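You operate a simulated robot arm through the tools that you are given. There is no shell and no other tool. Be economical: measure what you need, move in short steps, check, and stop when the job is done.

You run a simulated robot arm. Do the job below in one go: nothing can be reset, and whatever is moved stays where it is left.

TASK
Take the green chock and leave it in the crate on the orange cart. Put the narrow carton that says "floats" from the top of the black table on the white bench and the narrow carton labelled "meters" on the folder. Take the grease can and put it on the clear patch behind the deep crate. Take the yellow funnel and put it on the grey ledge. Put the can that says "leak dye" from the top of the brown bench on the purple cover and the can marked "inhibitor" on top of the yellow cover. The order is free. Set down upright: narrow carton, grease can, can.
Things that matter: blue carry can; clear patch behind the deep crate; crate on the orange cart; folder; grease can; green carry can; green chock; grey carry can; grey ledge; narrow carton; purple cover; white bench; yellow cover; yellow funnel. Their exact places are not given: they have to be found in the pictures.

Only the result counts: the job must be done as asked and must still hold three seconds after the hand-in. Knocking over, shifting, dropping, spilling or breaking anything else fails it. Lids that push on must go on centred and level and be pressed home; caps that screw on are set level and turned clockwise until they are tight.

THE ROBOT
A 7-joint arm with a fingered hand on a trunk, on a base that drives. Base frame: it is fixed to the floor where the robot stands at the start and does not move with it; the origin is under the middle of the robot, x ahead of it, y to its left, z up; the surface under the hand at the start is at about z = 500. Readings come in mm, rad, newtons and seconds.
With the tool pointing down near the work surface it reaches from about 320 to 720 mm from the robot's upright axis, wherever it stands. Its first joint turns from -2.897 to 2.897 rad. Places, roughly: blue carry can, green carry can, grey carry can [-750, 3000, 1000]; clear patch behind the deep crate [1200, -700, 500]; crate on the orange cart [600, -2600, 400]; folder (31x23x1 cm) [-3900, 4300, 800]; grease can [-500, 2000, 1250]; green chock [500, 0, 500]; grey ledge (18x14 cm) [-2380, 800, 700]; narrow carton [-4000, 4250, 750]; purple cover [-1250, 3000, 750]; white bench [-7600, 2000, 800]; yellow cover (13x13x5 cm) [-1000, 3000, 800]; yellow funnel (8x8x10 cm) [-800, 1500, 800]. Payload 4 kg.
The tool frame sits at the grasp point between the pads (the TCP): z along the fingers, y along the line on which they close. The tips reach 26 mm beyond it. The gripper opens to 148 mm. The gripper's body begins 73 mm behind the TCP. The gripper is a hand of 3 fingers: y runs from the thumb to the fingers, the wrist lies at [0, 0, -239] in the tool frame.
Orientation is that of the tool frame in the base frame, as a unit quaternion [w, x, y, z]. With the fingers straight down and closing along the base's y, the tool's x points along the base's -x, its y along +y and its z along -z.

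THE INTERFACE
- The arm moves only by the tool move_arm. Its arguments are lists of equal length, an entry for each row: "linear": the shift along the tool's x, y, z in mm, a list of three; "angular": the turn, a rotation vector about the tool's x, y, z in rad, a list of three. In form: {"linear": [[x, y, z], ...], "angular": [[ax, ay, az], ...]}. A call has 1 to 10 rows; each row shifts and turns the commanded pose from where the row before left it, along the tool's axes as they then stand. Each row takes 0.2 s and may step no farther than 50 mm and 0.15 rad from the row before; otherwise, the whole call is refused. A pose out of reach is approached as far as the arm can. The call stops where the force on the tool passes 40 N (or 10 N more than at its start, if that is more) or the arm is blocked; 0.2 s more then pass. In this call time passes only in rows, and 0.2 s behind the last. The reply holds the time, the measured pose of the TCP, the force on the tool along the base axes, the opening and the grip force, in the units named above and with some noise, with the torque about the TCP (base axes, N m) and any sound that the robot's microphone picked up.
- Cameras (640 x 400 px; columns grow to the right, rows downward): "scene" is now at [14.2, 144.7, 1297.9]; the picture's right is [-0.08, -1.00, 0.00], its down [-0.79, 0.06, -0.62] and it looks along [0.61, -0.05, -0.79] (base axes); focal length 266 px, centre (320, 200). "wrist" rides on the gripper at [68, -39, -90] in the tool frame; the picture's right is [0.50, 0.87, 0.00], its down [-0.66, 0.38, -0.65] and it looks along [-0.57, 0.33, 0.76] (tool axes); focal length 222 px, centre (320, 200).
- get_image(camera): a new picture of that camera. The clock stands still meanwhile.
- lift_body(by): slides the trunk up (or, below 0, down) by that many mm; the arm and the scene camera ride with it, the base frame stays. It gives what a move gives, with no picture.
- roll_base(legs): drives the robot by 1 to 6 legs, each [ahead, left, turn to the left] in mm, mm and rad, along the robot's own axes; the way and the turn of a leg run together, so that a leg with both is an arc; at most 1500 mm and 3.142 rad a leg. The arm and the cameras ride along, it lands a little off, and it stops where it bumps. It gives what a move gives.
- move_fingers(finger1, finger2, thumb_bend): sets how far each is bent, from 0 (flat) to 100 (curled in); at 30 the hand is open as for a grip, at 70 the pads meet at the TCP. One left out holds its place. A second passes; each finger stops where it meets its share of the squeeze, and holds until it gets a number again. It is the only way to open and close the hand. It gives what a move gives, with no picture; readings hold the bend of each and the force on the fingers (four entries, about 0 where the hand has none), thumb and palm.
- aim_head(pan, tilt): turns the head with the scene camera to pan (to the left, within 2.705 rad either way) and tilt (down, from -0.506 to 1.204), counted from straight ahead of the robot. It gives what a move gives.
- measure_at(camera, pixels): for up to 12 pixels [column, row] of the newest picture of that camera ("zoom" is the newest enlarged one), the place [x, y, z] in the base frame of the surface seen there, good to about 2 mm. The clock stands still meanwhile.
- enlarge(camera, box): a new picture of the part [left, top, right, bottom] of that camera's present view, enlarged. The clock stands still meanwhile.
- finish_job(): hands the job in; it is judged then, once.

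Work in short steps. Measure before you move; look again where a grasp or a placing could have gone wrong, and mend it. You have 138 turns and 162 pictures in all, those below and enlarged ones among them. Open the gripper and draw the arm clear of the work before you hand the job in, unless the task says otherwise; then end with one line.

The tools are called by a JSON object that holds its "fn" and its "kwargs". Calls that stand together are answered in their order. move_arm: Moves the arm, as the interface text tells. Its arguments: {"type":"object","properties":{"linear":{"type":"array"},"angular":{"type":"array"}},"required":["linear","angular"]} The other tools are called the same way: lift_body (by) slides the trunk up or down; move_fingers (finger1, finger2, thumb_bend) moves the fingers one by one; roll_base (legs) drives the base; aim_head (pan, tilt) turns the head that bears the scene camera; get_image (camera) takes a picture; measure_at (camera, pixels) gives the place of the surface under pixels of a picture; enlarge (camera, box) takes an enlarged picture of a part of a camera's view; finish_job () hands the job in.

At the start:

```text
t: 0.0
position: [520.6, 0.1, 764.0]
orientation: [0.001, 0.0, 1.0, 0.001]
wrist_force: [-0.1, -0.3, 0.7]
ft_torque: [0.01, 0.04, 0.05]
finger_gap: 148.0
grasp_force: 0.0
shape: jaw
bend: [30.0, 30.0, 30.0]
finger forces: [0.1, 0.0, 0.0, 0.0, 0.0, 0.0]
trunk travel left (down, up): [-275.0, 315.0]
robot x, y, heading: [-1.8, 4.7, -0.0]
head pan, tilt: [-0.079, 0.908]
```

scene: 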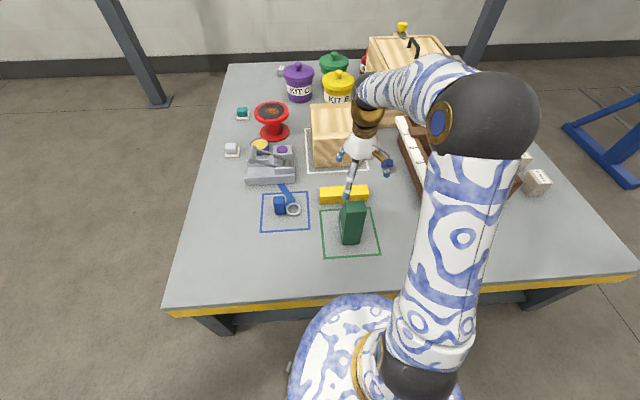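
wrist: 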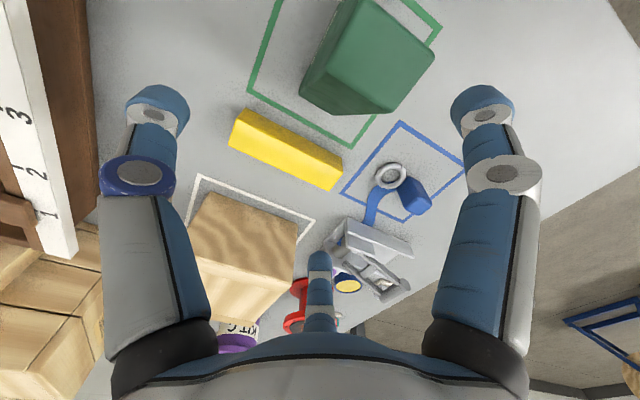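

The scene picture shows the green chock around (352,222) inside the green outline. I measure its corners and take a closer look.

{"fn": "enlarge", "kwargs": {"camera": "scene", "box": [220, 40, 420, 280]}}

{"fn": "measure_at", "kwargs": {"camera": "scene", "pixels": [[343, 206], [362, 206], [344, 240], [360, 243], [352, 204], [343, 225], [361, 225], [325, 255], [350, 212], [400, 70], [410, 45], [500, 250]]}}

```text
1.67 times, centred on (320, 160) of scene
```

zoom: 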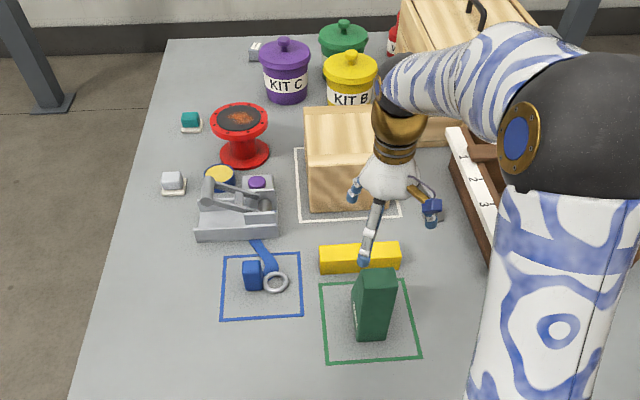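

```text
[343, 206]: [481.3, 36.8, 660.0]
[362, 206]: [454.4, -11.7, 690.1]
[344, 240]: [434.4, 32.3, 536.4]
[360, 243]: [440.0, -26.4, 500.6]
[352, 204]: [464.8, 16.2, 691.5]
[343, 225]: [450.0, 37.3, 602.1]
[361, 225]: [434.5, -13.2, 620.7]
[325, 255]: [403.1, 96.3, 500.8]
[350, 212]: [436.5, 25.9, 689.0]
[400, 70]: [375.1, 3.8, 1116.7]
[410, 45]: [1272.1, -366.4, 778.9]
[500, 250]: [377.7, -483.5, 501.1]
```

The chock stands about 190 mm tall. I measure its top outline from the wrist picture, where it is at (370,50).

{"fn": "measure_at", "kwargs": {"camera": "wrist", "pixels": [[345, 15], [320, 70], [420, 50], [395, 95], [370, 50], [310, 90], [350, 112], [340, 60], [400, 60], [380, 10], [430, 38], [360, 90]]}}

{"fn": "enlarge", "kwargs": {"camera": "wrist", "box": [220, 0, 480, 160]}}

```text
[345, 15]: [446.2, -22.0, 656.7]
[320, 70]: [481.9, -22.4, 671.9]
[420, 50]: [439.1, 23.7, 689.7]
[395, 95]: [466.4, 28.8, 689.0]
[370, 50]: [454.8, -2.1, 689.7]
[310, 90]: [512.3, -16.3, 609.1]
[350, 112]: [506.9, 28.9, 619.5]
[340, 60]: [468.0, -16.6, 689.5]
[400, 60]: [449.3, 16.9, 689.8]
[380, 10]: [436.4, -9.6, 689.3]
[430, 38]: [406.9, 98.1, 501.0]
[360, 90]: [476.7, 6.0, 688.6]
```

```text
2.46 times, centred on (350, 80) of wrist
```

zoom: 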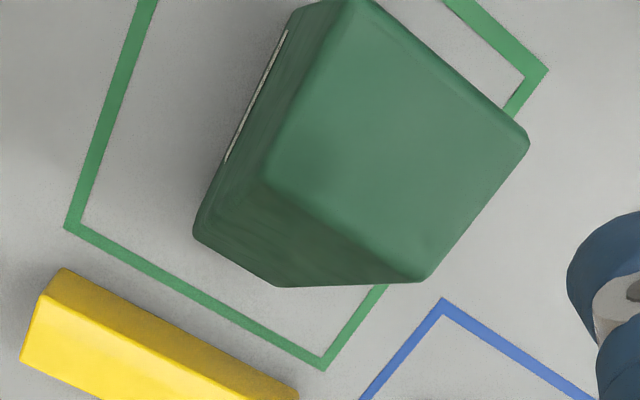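

The chock is a wedge: its side faces are upright at y≈-22 and 37, its top runs x≈434–485 at z 690. I move over it and go down to z≈637 so the palm stays clear of its top.

{"fn": "move_arm", "kwargs": {"linear": [[27, 4, 0], [27, 4, 0], [0, 0, 32], [0, 0, 32], [0, 0, 32], [0, 0, 31]], "angular": [[0, 0, 0], [0, 0, 0], [0, 0, 0], [0, 0, 0], [0, 0, 0], [0, 0, 0]]}}

{"fn": "get_image", "kwargs": {"camera": "wrist"}}

```text
t: 1.4
position: [465.4, 7.9, 636.8]
orientation: [0.0, 0.0, 1.0, 0.001]
wrist_force: [-0.7, 0.8, -0.3]
ft_torque: [-0.02, -0.03, 0.01]
finger_gap: 148.0
grasp_force: 0.0
shape: jaw
bend: [30.0, 30.0, 30.0]
finger forces: [0.0, 0.0, 0.0, 0.0, 0.1, 0.0]
trunk travel left (down, up): [-275.0, 315.0]
robot x, y, heading: [0.2, 0.7, -0.0]
head pan, tilt: [-0.079, 0.908]
```

```text
157 pictures are left
```

wrist: 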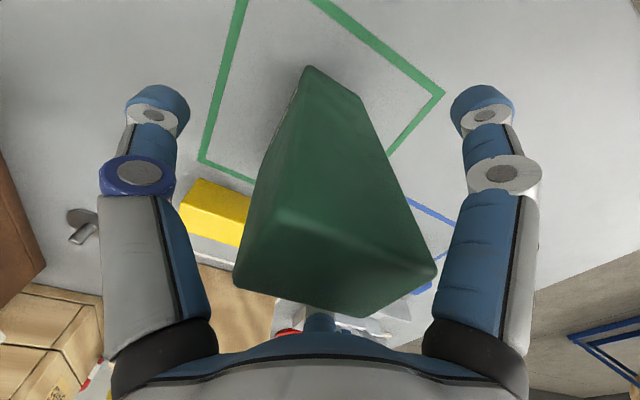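

The thumb (left) and the two fingers (right and bottom) straddle the chock. I close the hand.

{"fn": "move_fingers", "kwargs": {"finger1": 70, "finger2": 70, "thumb_bend": 70}}

{"fn": "move_arm", "kwargs": {"linear": [[0, 0, -20], [0, 0, -40], [0, 0, -40], [0, 0, -40]], "angular": [[0, 0, 0], [0, 0, 0], [0, 0, 0], [0, 0, 0]]}}

{"fn": "aim_head", "kwargs": {"pan": -1.4, "tilt": 0.4}}

{"fn": "get_image", "kwargs": {"camera": "wrist"}}

{"fn": "get_image", "kwargs": {"camera": "scene"}}

```text
t: 2.4
position: [466.2, 8.6, 636.9]
orientation: [0.0, 0.0, 1.0, 0.0]
wrist_force: [-2.0, -2.1, 2.6]
ft_torque: [-0.1, -0.23, -0.12]
finger_gap: 50.3
grasp_force: 19.6
shape: fingers
bend: [51.0, 43.0, 59.0]
finger forces: [11.6, 11.5, 0.0, 0.1, 16.8, 0.0]
trunk travel left (down, up): [-275.0, 315.0]
robot x, y, heading: [2.0, -2.4, -0.002]
head pan, tilt: [-0.079, 0.908]
```

```text
t: 3.4
position: [468.6, 7.7, 777.0]
orientation: [-0.002, 0.0, 1.0, 0.001]
wrist_force: [0.4, 0.3, -3.9]
ft_torque: [-0.02, 0.01, -0.03]
finger_gap: 43.1
grasp_force: 14.4
shape: fingers
bend: [50.0, 47.0, 63.0]
finger forces: [10.4, 8.0, 0.1, 0.0, 9.4, 0.1]
trunk travel left (down, up): [-275.0, 315.0]
robot x, y, heading: [1.3, -1.6, 0.002]
head pan, tilt: [-0.079, 0.908]
```

```text
t: 4.9
position: [468.3, 8.1, 776.8]
orientation: [0.0, 0.0, 1.0, 0.0]
wrist_force: [0.2, -0.5, -3.0]
ft_torque: [-0.03, 0.06, 0.02]
finger_gap: 42.8
grasp_force: 13.7
shape: fingers
bend: [50.0, 47.0, 63.0]
finger forces: [10.4, 8.0, 0.1, 0.0, 9.3, 0.0]
trunk travel left (down, up): [-275.0, 315.0]
robot x, y, heading: [0.3, 3.2, 0.003]
head pan, tilt: [-1.4, 0.4]
```

```text
156 pictures are left
```

wrist: 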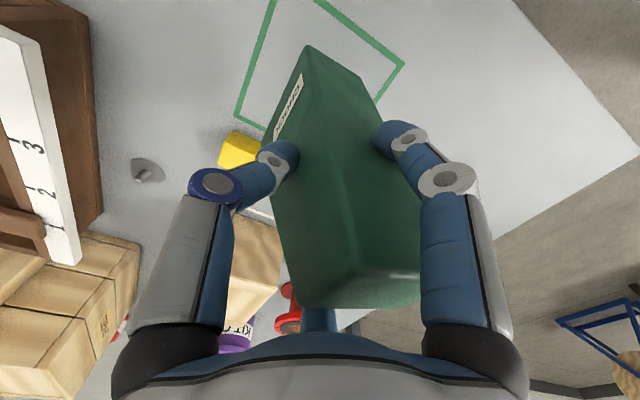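

```text
155 pictures are left
```

scene: 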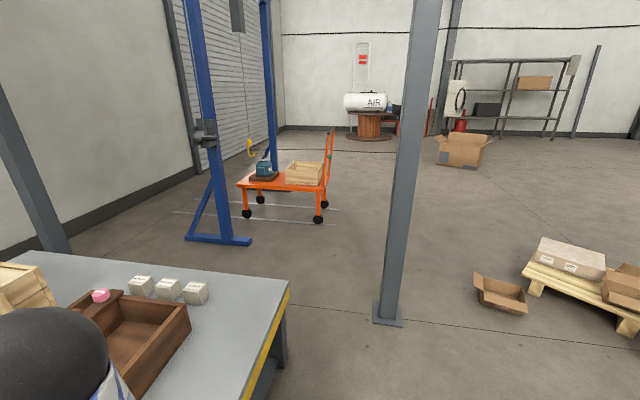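

The chock is held. The orange cart with the crate is at (303,172); I measure crate, cart and the obstacles on the way.

{"fn": "enlarge", "kwargs": {"camera": "scene", "box": [180, 120, 400, 260]}}

{"fn": "measure_at", "kwargs": {"camera": "scene", "pixels": [[287, 167], [324, 164], [287, 183], [318, 185], [300, 172], [240, 185], [318, 218], [250, 240], [390, 318], [285, 370], [330, 280], [288, 285]]}}

```text
2.86 times, centred on (290, 190) of scene
```

zoom: 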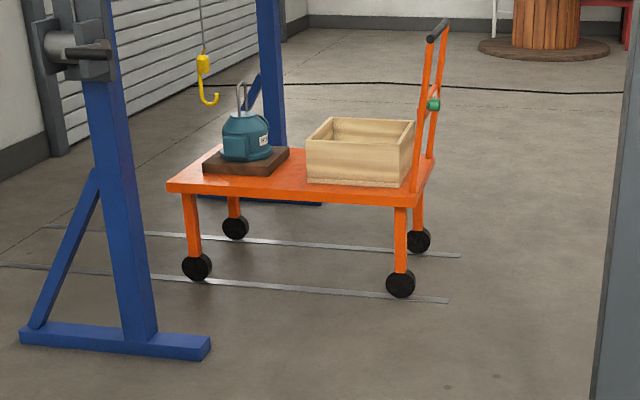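

```text
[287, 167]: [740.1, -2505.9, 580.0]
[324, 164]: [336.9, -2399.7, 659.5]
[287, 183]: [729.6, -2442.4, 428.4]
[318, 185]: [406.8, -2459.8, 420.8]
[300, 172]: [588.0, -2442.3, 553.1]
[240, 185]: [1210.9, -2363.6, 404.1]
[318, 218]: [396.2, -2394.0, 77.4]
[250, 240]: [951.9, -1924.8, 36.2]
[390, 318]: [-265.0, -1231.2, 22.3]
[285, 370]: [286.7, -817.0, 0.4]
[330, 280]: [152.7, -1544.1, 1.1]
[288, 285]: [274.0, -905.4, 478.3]
```

The crate spans x≈407–740, front y≈-2442, rim z≈580. Before driving between the table corner (274,-905) and the post (-265,-1231) I look at my own base and the room round me.

{"fn": "aim_head", "kwargs": {"pan": 0.3, "tilt": 1.2}}

{"fn": "get_image", "kwargs": {"camera": "scene"}}

{"fn": "aim_head", "kwargs": {"pan": -2.6, "tilt": 0.5}}

{"fn": "get_image", "kwargs": {"camera": "scene"}}

{"fn": "aim_head", "kwargs": {"pan": 2.5, "tilt": 0.4}}

{"fn": "get_image", "kwargs": {"camera": "scene"}}

{"fn": "aim_head", "kwargs": {"pan": 1.4, "tilt": 0.4}}

{"fn": "get_image", "kwargs": {"camera": "scene"}}

```text
t: 6.6
position: [469.3, 8.5, 777.4]
orientation: [0.0, 0.001, 1.0, 0.0]
wrist_force: [0.2, 0.3, -4.7]
ft_torque: [-0.01, 0.03, 0.01]
finger_gap: 43.1
grasp_force: 13.6
shape: fingers
bend: [50.0, 47.0, 63.0]
finger forces: [10.3, 8.0, 0.0, 0.0, 9.3, 0.0]
trunk travel left (down, up): [-275.0, 315.0]
robot x, y, heading: [0.5, 0.9, -0.001]
head pan, tilt: [0.3, 1.201]
```

```text
153 pictures are left
```

scene: 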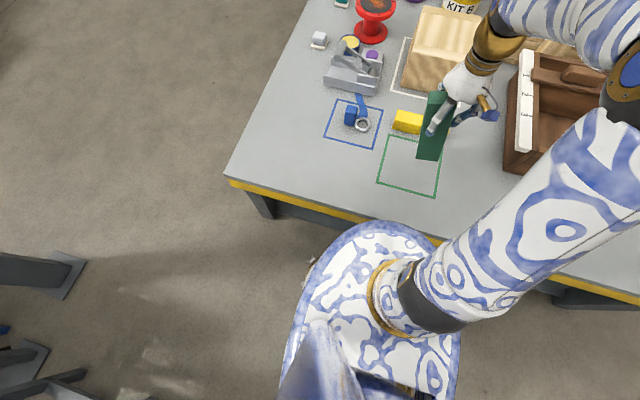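

```text
t: 9.1
position: [467.5, 7.8, 777.6]
orientation: [0.0, 0.0, 1.0, 0.0]
wrist_force: [0.4, -0.9, -3.9]
ft_torque: [-0.03, 0.02, 0.02]
finger_gap: 43.1
grasp_force: 13.8
shape: fingers
bend: [50.0, 47.0, 63.0]
finger forces: [10.3, 8.1, 0.1, 0.1, 9.2, 0.0]
trunk travel left (down, up): [-275.0, 315.0]
robot x, y, heading: [-1.9, -0.3, 0.002]
head pan, tilt: [-2.601, 0.499]
```

```text
152 pictures are left
```

scene: 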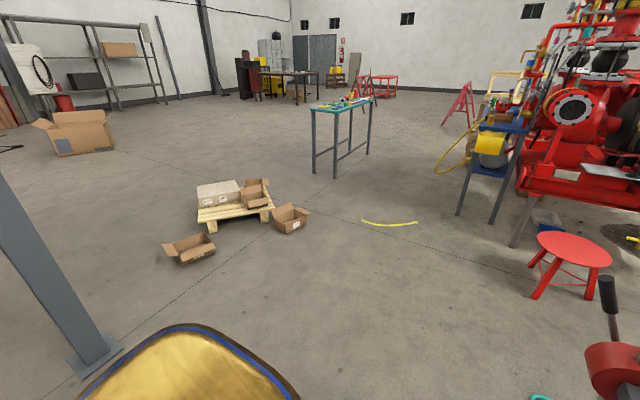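

```text
t: 13.1
position: [468.6, 8.2, 776.4]
orientation: [0.0, 0.001, 1.0, 0.0]
wrist_force: [-0.8, 0.3, -4.3]
ft_torque: [-0.05, 0.03, 0.01]
finger_gap: 43.2
grasp_force: 13.3
shape: fingers
bend: [50.0, 47.0, 63.0]
finger forces: [10.4, 8.0, 0.0, 0.1, 9.3, 0.0]
trunk travel left (down, up): [-275.0, 315.0]
robot x, y, heading: [-3.2, -2.9, 0.001]
head pan, tilt: [2.499, 0.4]
```

```text
151 pictures are left
```

scene: 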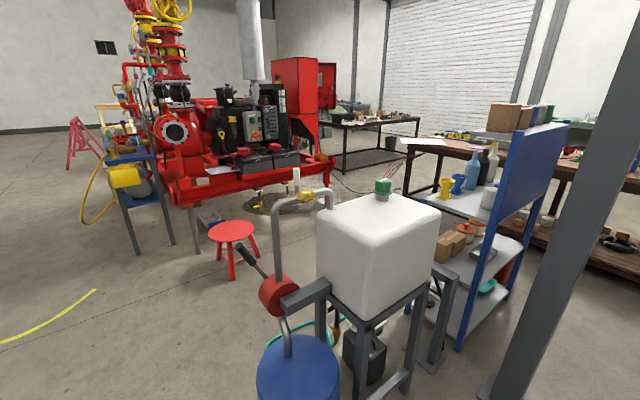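

```text
t: 14.5
position: [468.6, 8.1, 776.4]
orientation: [0.001, 0.0, 1.0, 0.0]
wrist_force: [-0.4, 0.6, -4.7]
ft_torque: [-0.01, 0.04, 0.03]
finger_gap: 43.4
grasp_force: 13.2
shape: fingers
bend: [50.0, 47.0, 63.0]
finger forces: [10.4, 8.1, 0.0, 0.1, 9.3, 0.0]
trunk travel left (down, up): [-275.0, 315.0]
robot x, y, heading: [-0.4, -1.4, 0.001]
head pan, tilt: [1.4, 0.4]
```

```text
150 pictures are left
```

scene: 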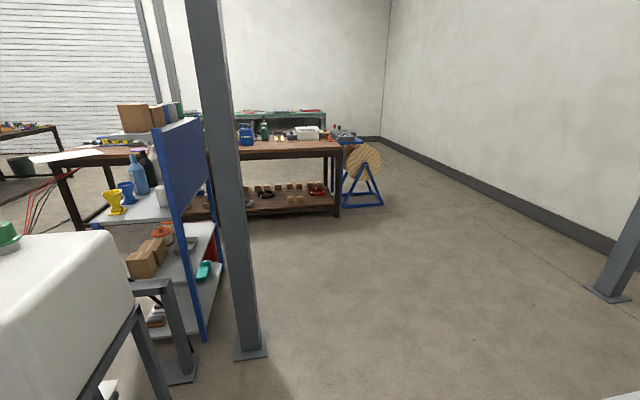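

Behind-left there is a tank stand and post; behind-right is free. I need the base's size, so I look down again and measure it and the table edge.

{"fn": "measure_at", "kwargs": {"camera": "scene", "pixels": [[250, 352], [180, 375], [160, 290], [165, 365], [60, 245], [115, 205], [265, 145], [205, 330], [330, 215], [605, 295], [60, 390], [140, 240]]}}

{"fn": "aim_head", "kwargs": {"pan": -0.6, "tilt": 1.2}}

{"fn": "get_image", "kwargs": {"camera": "scene"}}

{"fn": "aim_head", "kwargs": {"pan": 0.3, "tilt": 1.2}}

{"fn": "get_image", "kwargs": {"camera": "scene"}}

{"fn": "measure_at", "kwargs": {"camera": "scene", "pixels": [[370, 224], [310, 300], [288, 370], [230, 180], [430, 230], [355, 208], [60, 290], [60, 265], [300, 340], [365, 240], [20, 370], [80, 380]]}}

```text
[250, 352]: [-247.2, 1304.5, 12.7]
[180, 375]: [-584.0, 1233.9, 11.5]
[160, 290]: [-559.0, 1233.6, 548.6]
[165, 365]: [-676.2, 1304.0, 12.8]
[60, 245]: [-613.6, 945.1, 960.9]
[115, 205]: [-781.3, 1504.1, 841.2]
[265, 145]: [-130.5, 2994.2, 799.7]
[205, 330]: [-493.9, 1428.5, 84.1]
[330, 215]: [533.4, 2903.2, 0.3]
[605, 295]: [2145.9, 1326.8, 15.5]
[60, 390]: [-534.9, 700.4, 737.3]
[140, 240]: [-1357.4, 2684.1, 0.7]
```

```text
t: 16.4
position: [468.6, 7.0, 777.4]
orientation: [0.001, 0.0, 1.0, 0.0]
wrist_force: [-0.7, 0.3, -3.7]
ft_torque: [-0.02, 0.06, 0.02]
finger_gap: 43.2
grasp_force: 13.7
shape: fingers
bend: [50.0, 47.0, 63.0]
finger forces: [10.4, 8.0, 0.0, 0.1, 9.4, 0.0]
trunk travel left (down, up): [-275.0, 315.0]
robot x, y, heading: [2.1, -1.8, 0.003]
head pan, tilt: [-0.6, 1.201]
```

```text
149 pictures are left
```

scene: 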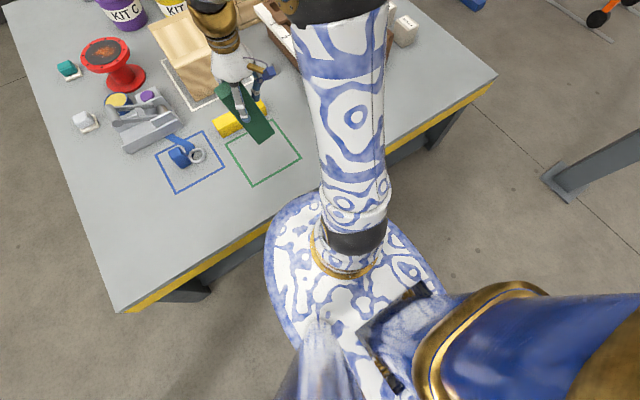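

```text
t: 17.6
position: [469.1, 7.7, 778.3]
orientation: [0.0, 0.0, 1.0, 0.0]
wrist_force: [-0.2, 0.6, -3.9]
ft_torque: [-0.01, 0.05, 0.0]
finger_gap: 42.7
grasp_force: 13.9
shape: fingers
bend: [50.0, 47.0, 63.0]
finger forces: [10.3, 8.0, 0.1, 0.0, 9.4, 0.0]
trunk travel left (down, up): [-275.0, 315.0]
robot x, y, heading: [-0.8, 1.0, -0.004]
head pan, tilt: [0.3, 1.201]
```

```text
148 pictures are left
```

scene: 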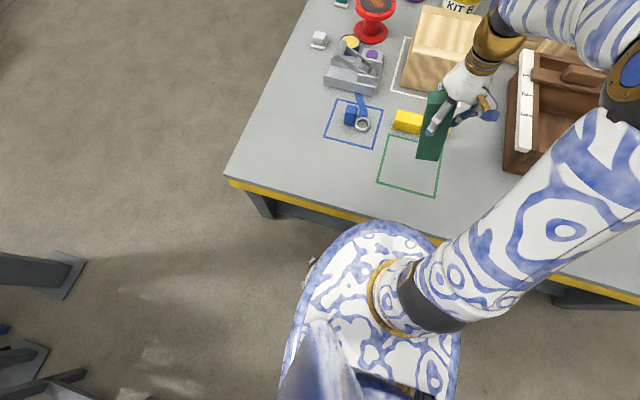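

```text
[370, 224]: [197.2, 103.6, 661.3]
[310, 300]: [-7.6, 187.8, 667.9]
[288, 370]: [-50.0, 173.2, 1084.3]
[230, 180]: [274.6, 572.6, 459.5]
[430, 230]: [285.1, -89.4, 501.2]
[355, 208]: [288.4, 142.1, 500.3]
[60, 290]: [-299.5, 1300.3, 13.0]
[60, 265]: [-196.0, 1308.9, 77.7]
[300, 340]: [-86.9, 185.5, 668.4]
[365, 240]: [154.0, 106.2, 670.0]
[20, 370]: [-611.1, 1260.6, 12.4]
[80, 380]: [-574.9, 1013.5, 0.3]
```

The platform is about 200 mm in radius and the table front is at x≈286. I drive back, turn right, pass midway between table corner and post, and end facing the crate from about (560,-1990).

{"fn": "roll_base", "kwargs": {"legs": [[-540, 0, 0], [0, 0, -1.066], [1137, 0, 0], [1137, 0, 0], [0, 0, -0.505]]}}

{"fn": "aim_head", "kwargs": {"pan": -0.2, "tilt": 0.9}}

{"fn": "get_image", "kwargs": {"camera": "scene"}}

{"fn": "get_image", "kwargs": {"camera": "wrist"}}

```text
t: 35.5
position: [620.3, -2406.6, 777.6]
orientation: [0.0, 0.698, 0.716, 0.0]
wrist_force: [0.3, 0.0, -3.6]
ft_torque: [0.05, 0.05, -0.04]
finger_gap: 42.7
grasp_force: 12.9
shape: fingers
bend: [50.0, 47.0, 63.0]
finger forces: [9.6, 7.7, 0.1, 0.0, 9.2, 0.0]
trunk travel left (down, up): [-275.0, 315.0]
robot x, y, heading: [599.1, -1937.8, -1.544]
head pan, tilt: [0.3, 1.201]
```

```text
t: 36.4
position: [620.1, -2408.3, 775.5]
orientation: [0.0, 0.699, 0.716, 0.0]
wrist_force: [-0.6, -0.5, -4.1]
ft_torque: [0.05, 0.01, -0.02]
finger_gap: 42.7
grasp_force: 13.0
shape: fingers
bend: [50.0, 47.0, 63.0]
finger forces: [9.6, 7.7, 0.0, 0.1, 9.1, 0.0]
trunk travel left (down, up): [-275.0, 315.0]
robot x, y, heading: [602.2, -1936.8, -1.545]
head pan, tilt: [-0.201, 0.901]
```

```text
147 pictures are left
```

scene: 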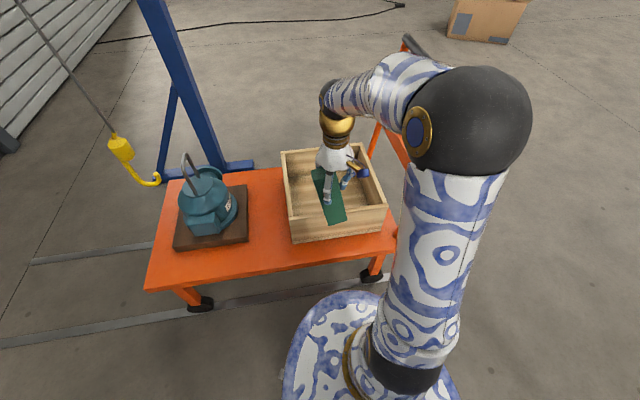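

```text
146 pictures are left
```

wrist: 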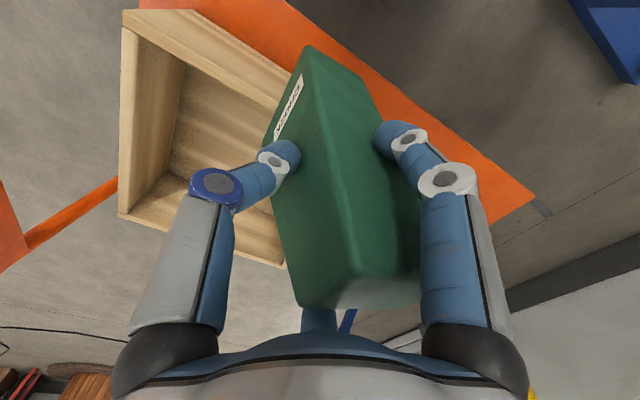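

The crate is ahead at (333,190) in the scene picture. I measure its rim corners and floor.

{"fn": "measure_at", "kwargs": {"camera": "scene", "pixels": [[283, 152], [292, 218], [386, 207], [360, 150], [302, 205], [370, 195], [294, 242], [388, 230], [295, 190], [358, 195]]}}

{"fn": "measure_at", "kwargs": {"camera": "wrist", "pixels": [[125, 15], [120, 213], [285, 262], [160, 12], [200, 130], [240, 200], [255, 230], [190, 180]]}}

```text
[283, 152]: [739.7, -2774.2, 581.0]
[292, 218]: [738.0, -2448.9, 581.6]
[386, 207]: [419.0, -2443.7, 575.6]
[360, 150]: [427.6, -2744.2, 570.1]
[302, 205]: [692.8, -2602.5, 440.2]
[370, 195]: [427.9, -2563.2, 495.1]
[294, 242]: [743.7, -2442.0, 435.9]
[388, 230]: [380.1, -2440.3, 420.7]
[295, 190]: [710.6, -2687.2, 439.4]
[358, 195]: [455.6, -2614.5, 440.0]
```

```text
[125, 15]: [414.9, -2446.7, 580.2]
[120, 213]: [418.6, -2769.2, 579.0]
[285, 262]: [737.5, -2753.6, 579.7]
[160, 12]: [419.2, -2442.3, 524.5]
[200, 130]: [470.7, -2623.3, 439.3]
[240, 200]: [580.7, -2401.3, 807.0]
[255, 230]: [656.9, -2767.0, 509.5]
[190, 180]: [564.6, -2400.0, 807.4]
```

Crate inside: x 430–728, y -2458..-2758, floor z 440. I carry the chock over the middle and lower it until it nearly touches (TCP z ≈ 579).

{"fn": "move_arm", "kwargs": {"linear": [[-43, -9, 0], [-43, -9, 0], [-43, -9, 0], [-43, -9, 0], [0, 0, 40], [0, 0, 40], [0, 0, 40], [0, 0, 40], [0, 0, 25], [0, 0, 10]], "angular": [[0, 0, 0], [0, 0, 0], [0, 0, 0], [0, 0, 0], [0, 0, 0], [0, 0, 0], [0, 0, 0], [0, 0, 0], [0, 0, 0], [0, 0, 0]]}}

{"fn": "get_image", "kwargs": {"camera": "scene"}}

```text
t: 38.6
position: [587.9, -2580.1, 583.5]
orientation: [0.001, 0.698, 0.716, -0.002]
wrist_force: [-2.2, 3.1, 15.4]
ft_torque: [-0.9, -0.26, 0.01]
finger_gap: 41.5
grasp_force: 18.7
shape: fingers
bend: [50.0, 46.0, 65.0]
finger forces: [11.6, 15.1, 0.0, 0.0, 10.7, 0.0]
trunk travel left (down, up): [-275.0, 315.0]
robot x, y, heading: [600.4, -1940.7, -1.544]
head pan, tilt: [-0.201, 0.901]
```

```text
145 pictures are left
```

scene: 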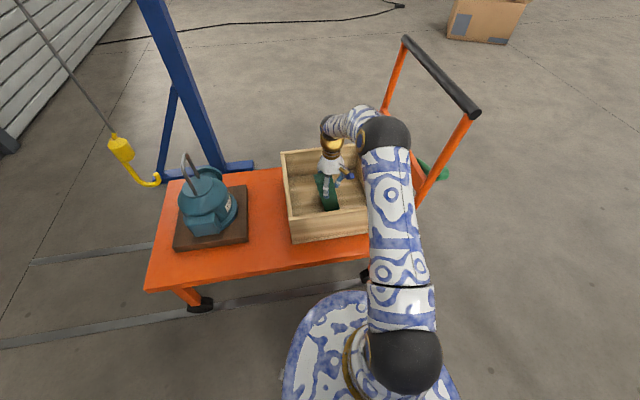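

Contact is felt (15 N up). I open the hand and rise.

{"fn": "move_fingers", "kwargs": {"finger1": 30, "finger2": 30, "thumb_bend": 30}}

{"fn": "move_arm", "kwargs": {"linear": [[0, 0, -40], [0, 0, -40], [0, 0, -40], [0, 0, -40], [0, 0, -40], [43, 9, 0], [43, 9, 0], [43, 9, 0], [43, 9, 0]], "angular": [[0, 0, 0], [0, 0, 0], [0, 0, 0], [0, 0, 0], [0, 0, 0], [0, 0, 0], [0, 0, 0], [0, 0, 0], [0, 0, 0]]}}

{"fn": "get_image", "kwargs": {"camera": "scene"}}

{"fn": "aim_head", "kwargs": {"pan": 2.4, "tilt": 0.5}}

{"fn": "get_image", "kwargs": {"camera": "scene"}}

```text
t: 39.6
position: [586.6, -2579.5, 582.3]
orientation: [0.0, 0.698, 0.716, 0.0]
wrist_force: [0.1, 0.8, 0.6]
ft_torque: [-0.01, 0.01, -0.02]
finger_gap: 126.3
grasp_force: 0.1
shape: fingers
bend: [30.0, 30.0, 30.0]
finger forces: [0.1, 0.1, 0.1, 0.1, 0.1, 0.0]
trunk travel left (down, up): [-275.0, 315.0]
robot x, y, heading: [598.7, -1940.7, -1.546]
head pan, tilt: [-0.201, 0.901]
```

```text
t: 41.6
position: [621.3, -2404.1, 784.5]
orientation: [0.0, 0.698, 0.716, -0.001]
wrist_force: [0.2, -0.7, -0.7]
ft_torque: [0.01, 0.0, 0.01]
finger_gap: 126.4
grasp_force: 0.0
shape: fingers
bend: [30.0, 30.0, 30.0]
finger forces: [0.0, 0.0, 0.1, 0.0, 0.0, 0.0]
trunk travel left (down, up): [-275.0, 315.0]
robot x, y, heading: [598.0, -1938.3, -1.543]
head pan, tilt: [-0.201, 0.901]
```

```text
144 pictures are left
```

scene: 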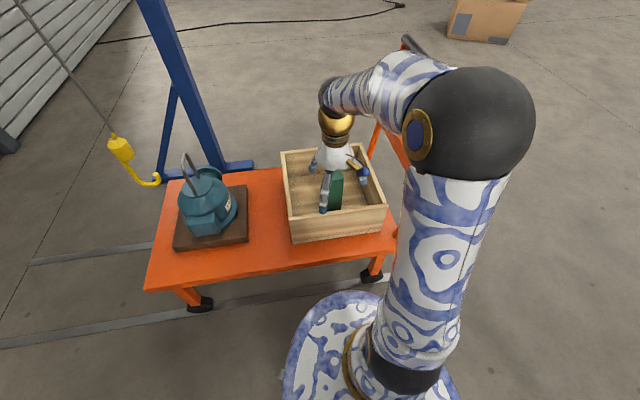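

```text
t: 43.9
position: [621.8, -2404.6, 784.5]
orientation: [0.001, 0.698, 0.716, 0.0]
wrist_force: [0.2, 0.3, 0.4]
ft_torque: [-0.02, 0.03, -0.01]
finger_gap: 126.7
grasp_force: 0.1
shape: fingers
bend: [30.0, 30.0, 30.0]
finger forces: [0.1, 0.0, 0.1, 0.0, 0.1, 0.0]
trunk travel left (down, up): [-275.0, 315.0]
robot x, y, heading: [598.6, -1942.2, -1.547]
head pan, tilt: [2.4, 0.499]
```

```text
143 pictures are left
```

scene: 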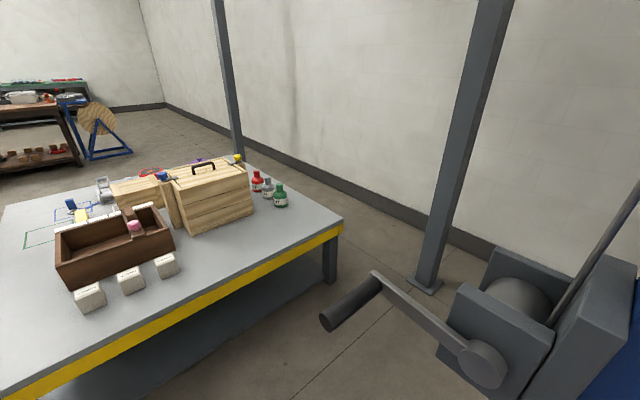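

The chock stands in the crate. Now I enlarge the table's deep crate and surroundings at (210,195) to find the clear patch.

{"fn": "enlarge", "kwargs": {"camera": "scene", "box": [0, 130, 360, 320]}}

{"fn": "measure_at", "kwargs": {"camera": "scene", "pixels": [[280, 205], [265, 197], [257, 190], [253, 213], [185, 232], [345, 225], [275, 235], [235, 250], [180, 275], [165, 270], [170, 175], [325, 210]]}}

```text
1.78 times, centred on (180, 225) of scene
```

zoom: 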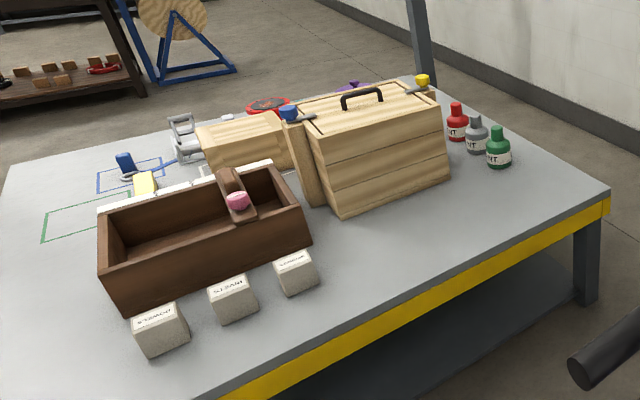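

```text
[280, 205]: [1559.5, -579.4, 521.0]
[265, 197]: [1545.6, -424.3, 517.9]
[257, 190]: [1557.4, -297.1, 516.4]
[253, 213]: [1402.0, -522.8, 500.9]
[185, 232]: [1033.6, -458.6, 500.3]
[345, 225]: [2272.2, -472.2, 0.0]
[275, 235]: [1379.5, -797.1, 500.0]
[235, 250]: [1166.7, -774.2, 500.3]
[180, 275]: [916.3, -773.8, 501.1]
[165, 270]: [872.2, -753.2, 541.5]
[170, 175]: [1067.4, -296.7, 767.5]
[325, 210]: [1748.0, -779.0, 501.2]
```

The patch behind the deep crate is the bare area around (1200,-700) on the right side of the table; I will serve it later from the right. Now I drive back between table and post, arm leading, to look at the shelf with the grease can.

{"fn": "roll_base", "kwargs": {"legs": [[-347, -244, 0], [0, 0, -2.658], [708, 0, 0], [708, 0, 0]]}}

{"fn": "aim_head", "kwargs": {"pan": -0.5, "tilt": 0.25}}

{"fn": "get_image", "kwargs": {"camera": "scene"}}

{"fn": "aim_head", "kwargs": {"pan": 0.3, "tilt": 0.25}}

{"fn": "get_image", "kwargs": {"camera": "scene"}}

{"fn": "measure_at", "kwargs": {"camera": "scene", "pixels": [[320, 200], [200, 300], [100, 200], [500, 200]]}}

```text
t: 55.8
position: [-209.1, -654.3, 788.4]
orientation: [0.001, 0.871, -0.49, -0.004]
wrist_force: [-0.2, 0.1, -0.3]
ft_torque: [0.02, -0.06, 0.02]
finger_gap: 126.4
grasp_force: 0.0
shape: fingers
bend: [30.0, 30.0, 30.0]
finger forces: [0.0, 0.1, 0.0, 0.0, 0.0, 0.1]
trunk travel left (down, up): [-275.0, 315.0]
robot x, y, heading: [34.0, -1045.4, 2.118]
head pan, tilt: [2.4, 0.499]
stopped in leg 3: the robot was blocked; the commanded pose is now the measured one
```

```text
t: 58.4
position: [-206.8, -609.8, 776.1]
orientation: [0.005, 0.863, -0.505, 0.007]
wrist_force: [0.9, 4.8, -0.1]
ft_torque: [-0.43, 0.1, 0.02]
finger_gap: 126.9
grasp_force: 0.1
shape: fingers
bend: [30.0, 30.0, 30.0]
finger forces: [0.0, 0.0, 0.0, 0.0, 0.0, 0.0]
trunk travel left (down, up): [-275.0, 315.0]
robot x, y, heading: [34.8, -1022.5, 2.075]
head pan, tilt: [-0.499, 0.25]
```

```text
141 pictures are left
```

scene: 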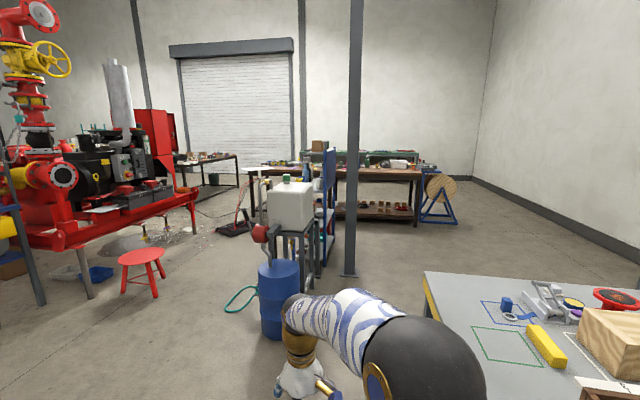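

```text
t: 59.5
position: [-210.1, -640.7, 782.7]
orientation: [0.003, 0.869, -0.495, 0.0]
wrist_force: [0.5, -0.3, 0.3]
ft_torque: [0.02, 0.01, -0.01]
finger_gap: 127.0
grasp_force: 0.0
shape: fingers
bend: [30.0, 30.0, 30.0]
finger forces: [0.1, 0.0, 0.0, 0.1, 0.0, 0.0]
trunk travel left (down, up): [-275.0, 315.0]
robot x, y, heading: [33.9, -1039.0, 2.105]
head pan, tilt: [0.3, 0.25]
```

```text
140 pictures are left
```

scene: 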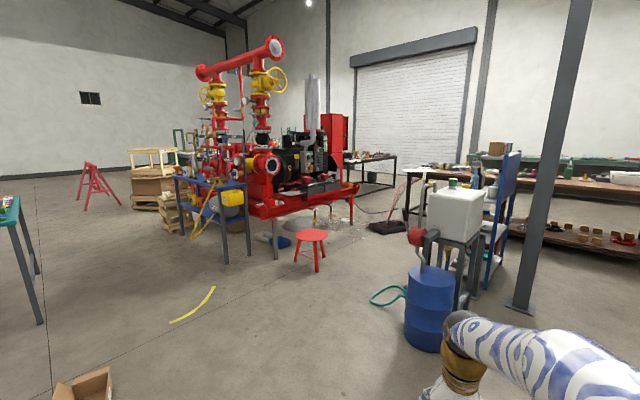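

```text
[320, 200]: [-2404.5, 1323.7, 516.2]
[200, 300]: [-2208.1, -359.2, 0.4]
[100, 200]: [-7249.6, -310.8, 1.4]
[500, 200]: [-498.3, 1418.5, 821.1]
```

The base was blocked at (34,-1040). I look down on both sides to see what touches.

{"fn": "aim_head", "kwargs": {"pan": 1.4, "tilt": 1.0}}

{"fn": "get_image", "kwargs": {"camera": "scene"}}

{"fn": "aim_head", "kwargs": {"pan": -1.2, "tilt": 1.0}}

{"fn": "get_image", "kwargs": {"camera": "scene"}}

{"fn": "measure_at", "kwargs": {"camera": "scene", "pixels": [[320, 200], [200, 300], [320, 300], [400, 250], [250, 250]]}}

```text
t: 60.8
position: [-208.3, -637.6, 781.4]
orientation: [0.006, 0.869, -0.494, 0.0]
wrist_force: [-0.4, -0.3, -0.6]
ft_torque: [-0.02, 0.02, -0.01]
finger_gap: 127.1
grasp_force: 0.1
shape: fingers
bend: [30.0, 30.0, 30.0]
finger forces: [0.0, 0.1, 0.0, 0.0, 0.0, 0.0]
trunk travel left (down, up): [-275.0, 315.0]
robot x, y, heading: [32.1, -1044.8, 2.107]
head pan, tilt: [1.4, 1.0]
```

```text
139 pictures are left
```

scene: 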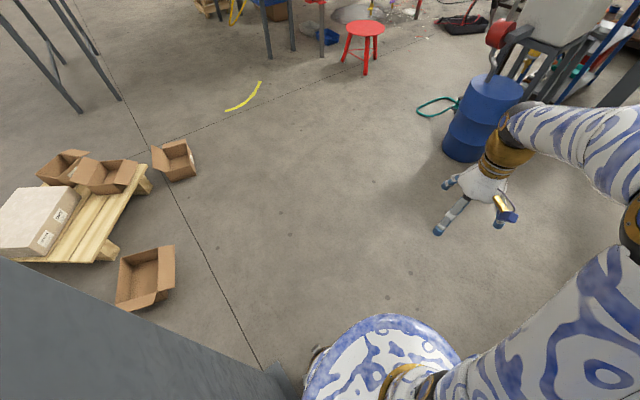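

```text
t: 63.1
position: [-204.8, -649.1, 788.0]
orientation: [0.0, 0.87, -0.494, -0.005]
wrist_force: [-0.1, 0.1, -0.2]
ft_torque: [-0.01, -0.01, -0.01]
finger_gap: 127.1
grasp_force: 0.1
shape: fingers
bend: [30.0, 30.0, 30.0]
finger forces: [0.1, 0.0, 0.1, 0.0, 0.1, 0.0]
trunk travel left (down, up): [-275.0, 315.0]
robot x, y, heading: [34.3, -1043.8, 2.103]
head pan, tilt: [-1.201, 1.0]
```

```text
138 pictures are left
```

scene: 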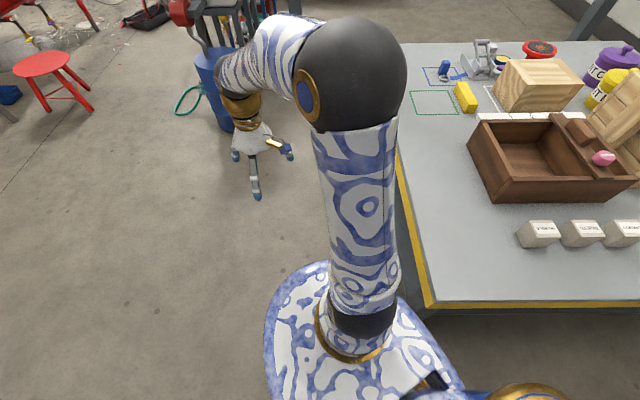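

```text
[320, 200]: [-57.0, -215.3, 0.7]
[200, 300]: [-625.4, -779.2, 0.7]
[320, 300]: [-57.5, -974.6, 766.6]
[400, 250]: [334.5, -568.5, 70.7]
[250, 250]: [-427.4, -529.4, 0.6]
```

Most likely the post's foot plate touches my left rear. I look there and at the table corner to measure the two gaps.

{"fn": "measure_at", "kwargs": {"camera": "scene", "pixels": [[428, 305], [432, 290], [270, 320], [300, 275], [270, 380], [330, 270], [425, 345], [450, 385]]}}

{"fn": "aim_head", "kwargs": {"pan": 1.8, "tilt": 1.2}}

{"fn": "get_image", "kwargs": {"camera": "scene"}}

{"fn": "measure_at", "kwargs": {"camera": "scene", "pixels": [[320, 200], [200, 300], [320, 300], [400, 250], [250, 250], [340, 250], [360, 250], [300, 220]]}}

```text
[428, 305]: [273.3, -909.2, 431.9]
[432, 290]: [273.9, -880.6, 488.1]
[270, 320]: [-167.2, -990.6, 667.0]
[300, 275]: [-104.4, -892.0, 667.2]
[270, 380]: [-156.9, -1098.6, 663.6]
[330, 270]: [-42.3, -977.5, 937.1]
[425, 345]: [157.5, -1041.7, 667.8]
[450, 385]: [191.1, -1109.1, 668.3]
```

```text
t: 65.7
position: [-210.4, -639.7, 781.6]
orientation: [0.005, 0.87, -0.494, 0.001]
wrist_force: [-0.1, 0.3, 0.9]
ft_torque: [-0.03, 0.01, 0.03]
finger_gap: 126.9
grasp_force: 0.1
shape: fingers
bend: [30.0, 30.0, 30.0]
finger forces: [0.1, 0.1, 0.0, 0.0, 0.1, 0.0]
trunk travel left (down, up): [-275.0, 315.0]
robot x, y, heading: [36.1, -1039.5, 2.105]
head pan, tilt: [1.799, 1.201]
```

```text
137 pictures are left
```

scene: 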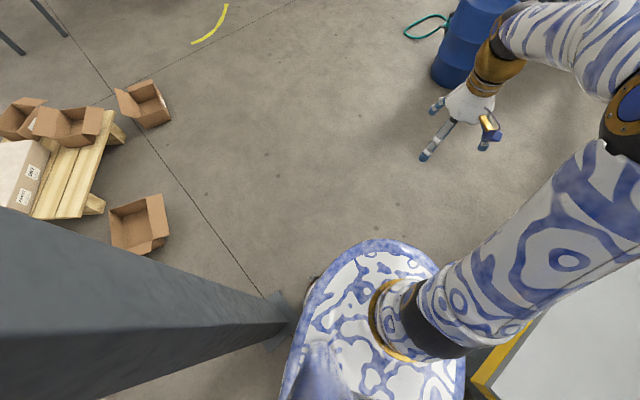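

```text
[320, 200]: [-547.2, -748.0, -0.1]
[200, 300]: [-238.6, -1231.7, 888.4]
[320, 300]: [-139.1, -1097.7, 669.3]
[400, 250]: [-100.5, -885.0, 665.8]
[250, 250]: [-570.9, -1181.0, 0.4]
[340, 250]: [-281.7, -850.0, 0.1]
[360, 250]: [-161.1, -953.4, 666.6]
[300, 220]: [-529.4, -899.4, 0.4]
```

The post's foot plate (about 240 mm to my left) is nearest. I back off slightly, shift 35 mm to the right and go on.

{"fn": "roll_base", "kwargs": {"legs": [[-40, 0, 0], [0, -35, 0], [450, 0, 0]]}}

```text
t: 69.4
position: [-394.6, -281.6, 783.8]
orientation: [0.0, 0.872, -0.489, 0.0]
wrist_force: [0.1, 0.2, -0.3]
ft_torque: [-0.03, -0.01, 0.01]
finger_gap: 127.1
grasp_force: 0.1
shape: fingers
bend: [30.0, 30.0, 30.0]
finger forces: [0.0, 0.0, 0.0, 0.1, 0.0, 0.0]
trunk travel left (down, up): [-275.0, 315.0]
robot x, y, heading: [-145.9, -674.7, 2.114]
head pan, tilt: [1.799, 1.201]
```

Free again at (-146,-675). I look at the shelf and the brown bench with enlargement.

{"fn": "aim_head", "kwargs": {"pan": -0.3, "tilt": 0.15}}

{"fn": "get_image", "kwargs": {"camera": "scene"}}

{"fn": "enlarge", "kwargs": {"camera": "scene", "box": [160, 120, 480, 320]}}

```text
t: 71.4
position: [-395.7, -283.8, 783.8]
orientation: [0.0, 0.872, -0.489, 0.0]
wrist_force: [-0.9, -0.9, -0.3]
ft_torque: [-0.04, -0.01, -0.01]
finger_gap: 126.9
grasp_force: 0.0
shape: fingers
bend: [30.0, 30.0, 30.0]
finger forces: [0.1, 0.1, 0.0, 0.0, 0.0, 0.1]
trunk travel left (down, up): [-275.0, 315.0]
robot x, y, heading: [-144.8, -677.4, 2.115]
head pan, tilt: [-0.3, 0.15]
```

```text
136 pictures are left
```

scene: 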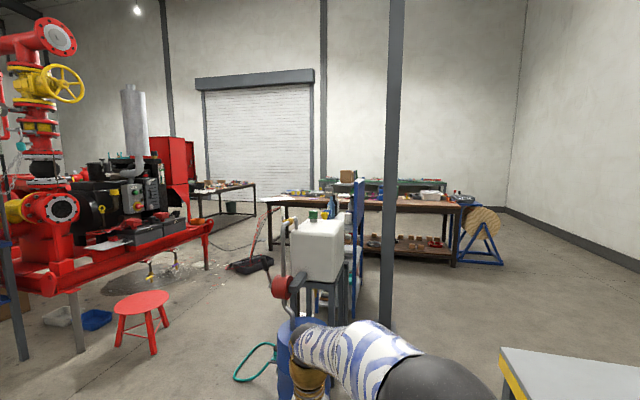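

```text
2.00 times, centred on (320, 220) of scene
```

zoom: 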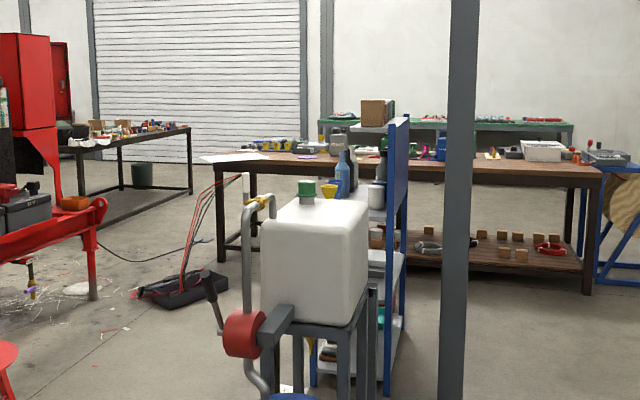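

The shelf opens toward -x, beyond the tank. I measure the stool, drum, hose, machine and shelf parts to plan the lane.

{"fn": "measure_at", "kwargs": {"camera": "scene", "pixels": [[166, 320], [152, 353], [122, 343], [280, 372], [238, 378], [290, 345], [250, 268], [210, 265], [300, 225], [275, 285], [100, 320], [320, 290]]}}

{"fn": "measure_at", "kwargs": {"camera": "zoom", "pixels": [[330, 190], [343, 180], [385, 110], [375, 128], [400, 125], [355, 127], [140, 290], [205, 262], [222, 240], [215, 150], [265, 330], [315, 375]]}}

```text
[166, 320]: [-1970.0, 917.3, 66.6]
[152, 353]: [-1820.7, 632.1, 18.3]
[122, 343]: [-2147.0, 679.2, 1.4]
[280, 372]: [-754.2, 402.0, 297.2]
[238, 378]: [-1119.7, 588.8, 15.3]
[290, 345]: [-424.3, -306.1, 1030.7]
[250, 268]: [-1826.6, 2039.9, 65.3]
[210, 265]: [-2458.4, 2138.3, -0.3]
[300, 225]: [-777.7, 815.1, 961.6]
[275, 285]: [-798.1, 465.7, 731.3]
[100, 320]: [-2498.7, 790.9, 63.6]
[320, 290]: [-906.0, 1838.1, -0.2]
```

```text
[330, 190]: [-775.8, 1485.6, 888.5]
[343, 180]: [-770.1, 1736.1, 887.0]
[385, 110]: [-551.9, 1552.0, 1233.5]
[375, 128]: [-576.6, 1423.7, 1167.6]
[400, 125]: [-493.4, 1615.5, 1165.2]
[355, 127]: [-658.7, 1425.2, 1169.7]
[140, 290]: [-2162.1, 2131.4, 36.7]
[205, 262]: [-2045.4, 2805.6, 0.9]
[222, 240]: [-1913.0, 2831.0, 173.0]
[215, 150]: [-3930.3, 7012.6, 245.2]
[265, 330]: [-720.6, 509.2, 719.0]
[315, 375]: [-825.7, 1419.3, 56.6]
```

Lane between hose (x≈-1120) and stool (x≈-1820) is free at x≈-1470. I drive there and look at the shelf.

{"fn": "roll_base", "kwargs": {"legs": [[0, 0, 0.392], [822, 0, 0], [822, 0, 0], [0, 0, -0.936], [1000, 0, 0]]}}

{"fn": "aim_head", "kwargs": {"pan": -1.0, "tilt": 0.35}}

{"fn": "get_image", "kwargs": {"camera": "scene"}}

{"fn": "aim_head", "kwargs": {"pan": 0.1, "tilt": 0.35}}

{"fn": "get_image", "kwargs": {"camera": "scene"}}

{"fn": "aim_head", "kwargs": {"pan": 1.3, "tilt": 0.35}}

{"fn": "get_image", "kwargs": {"camera": "scene"}}

```text
t: 88.0
position: [-1454.1, 1740.4, 784.4]
orientation: [0.0, -0.704, 0.71, 0.0]
wrist_force: [0.1, 0.2, -0.2]
ft_torque: [-0.01, 0.0, 0.0]
finger_gap: 127.0
grasp_force: 0.0
shape: fingers
bend: [30.0, 30.0, 30.0]
finger forces: [0.0, 0.0, 0.0, 0.0, 0.0, 0.0]
trunk travel left (down, up): [-275.0, 315.0]
robot x, y, heading: [-1451.0, 1272.0, 1.562]
head pan, tilt: [-0.3, 0.15]
```

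```text
t: 89.1
position: [-1454.2, 1740.0, 783.7]
orientation: [0.001, -0.703, 0.711, 0.0]
wrist_force: [0.0, 0.9, -0.5]
ft_torque: [-0.02, -0.01, -0.01]
finger_gap: 127.0
grasp_force: 0.0
shape: fingers
bend: [30.0, 30.0, 30.0]
finger forces: [0.1, 0.1, 0.0, 0.0, 0.1, 0.1]
trunk travel left (down, up): [-275.0, 315.0]
robot x, y, heading: [-1446.6, 1273.7, 1.56]
head pan, tilt: [-1.0, 0.351]
```

```text
134 pictures are left
```

scene: 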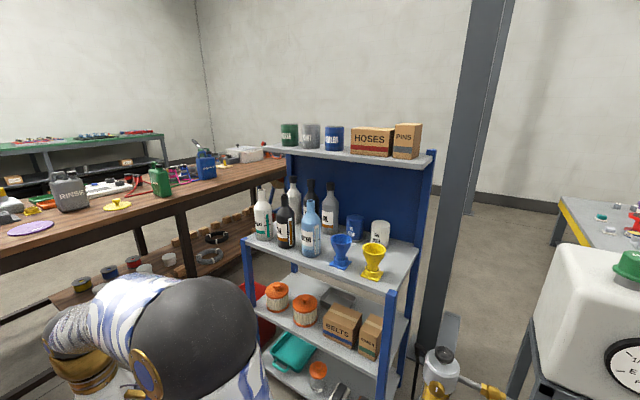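

```text
t: 90.4
position: [-1453.6, 1739.0, 783.8]
orientation: [0.0, -0.703, 0.711, 0.0]
wrist_force: [0.5, -0.1, -0.6]
ft_torque: [0.02, 0.01, 0.01]
finger_gap: 126.9
grasp_force: 0.2
shape: fingers
bend: [30.0, 30.0, 30.0]
finger forces: [0.0, 0.0, 0.0, 0.0, 0.1, 0.1]
trunk travel left (down, up): [-275.0, 315.0]
robot x, y, heading: [-1447.9, 1274.9, 1.564]
head pan, tilt: [0.099, 0.351]
```

```text
133 pictures are left
```

scene: 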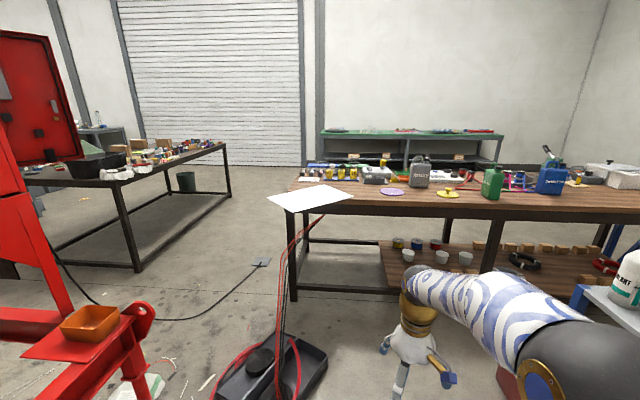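

```text
t: 91.8
position: [-1454.7, 1740.9, 783.7]
orientation: [0.0, -0.703, 0.711, 0.0]
wrist_force: [0.0, 0.3, -0.1]
ft_torque: [-0.04, 0.01, -0.02]
finger_gap: 126.9
grasp_force: 0.1
shape: fingers
bend: [30.0, 30.0, 30.0]
finger forces: [0.0, 0.1, 0.1, 0.1, 0.1, 0.0]
trunk travel left (down, up): [-275.0, 315.0]
robot x, y, heading: [-1446.8, 1275.1, 1.562]
head pan, tilt: [1.3, 0.351]
```

```text
132 pictures are left
```

scene: 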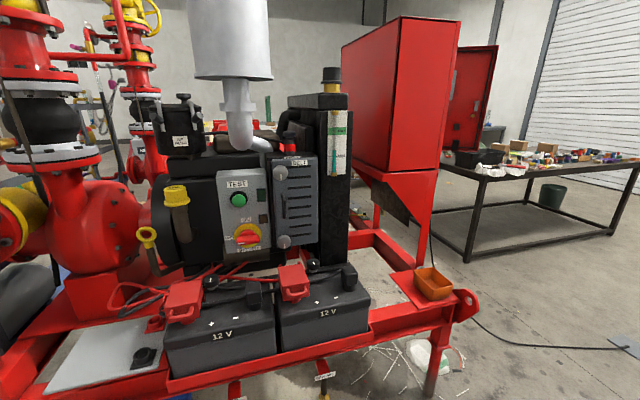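

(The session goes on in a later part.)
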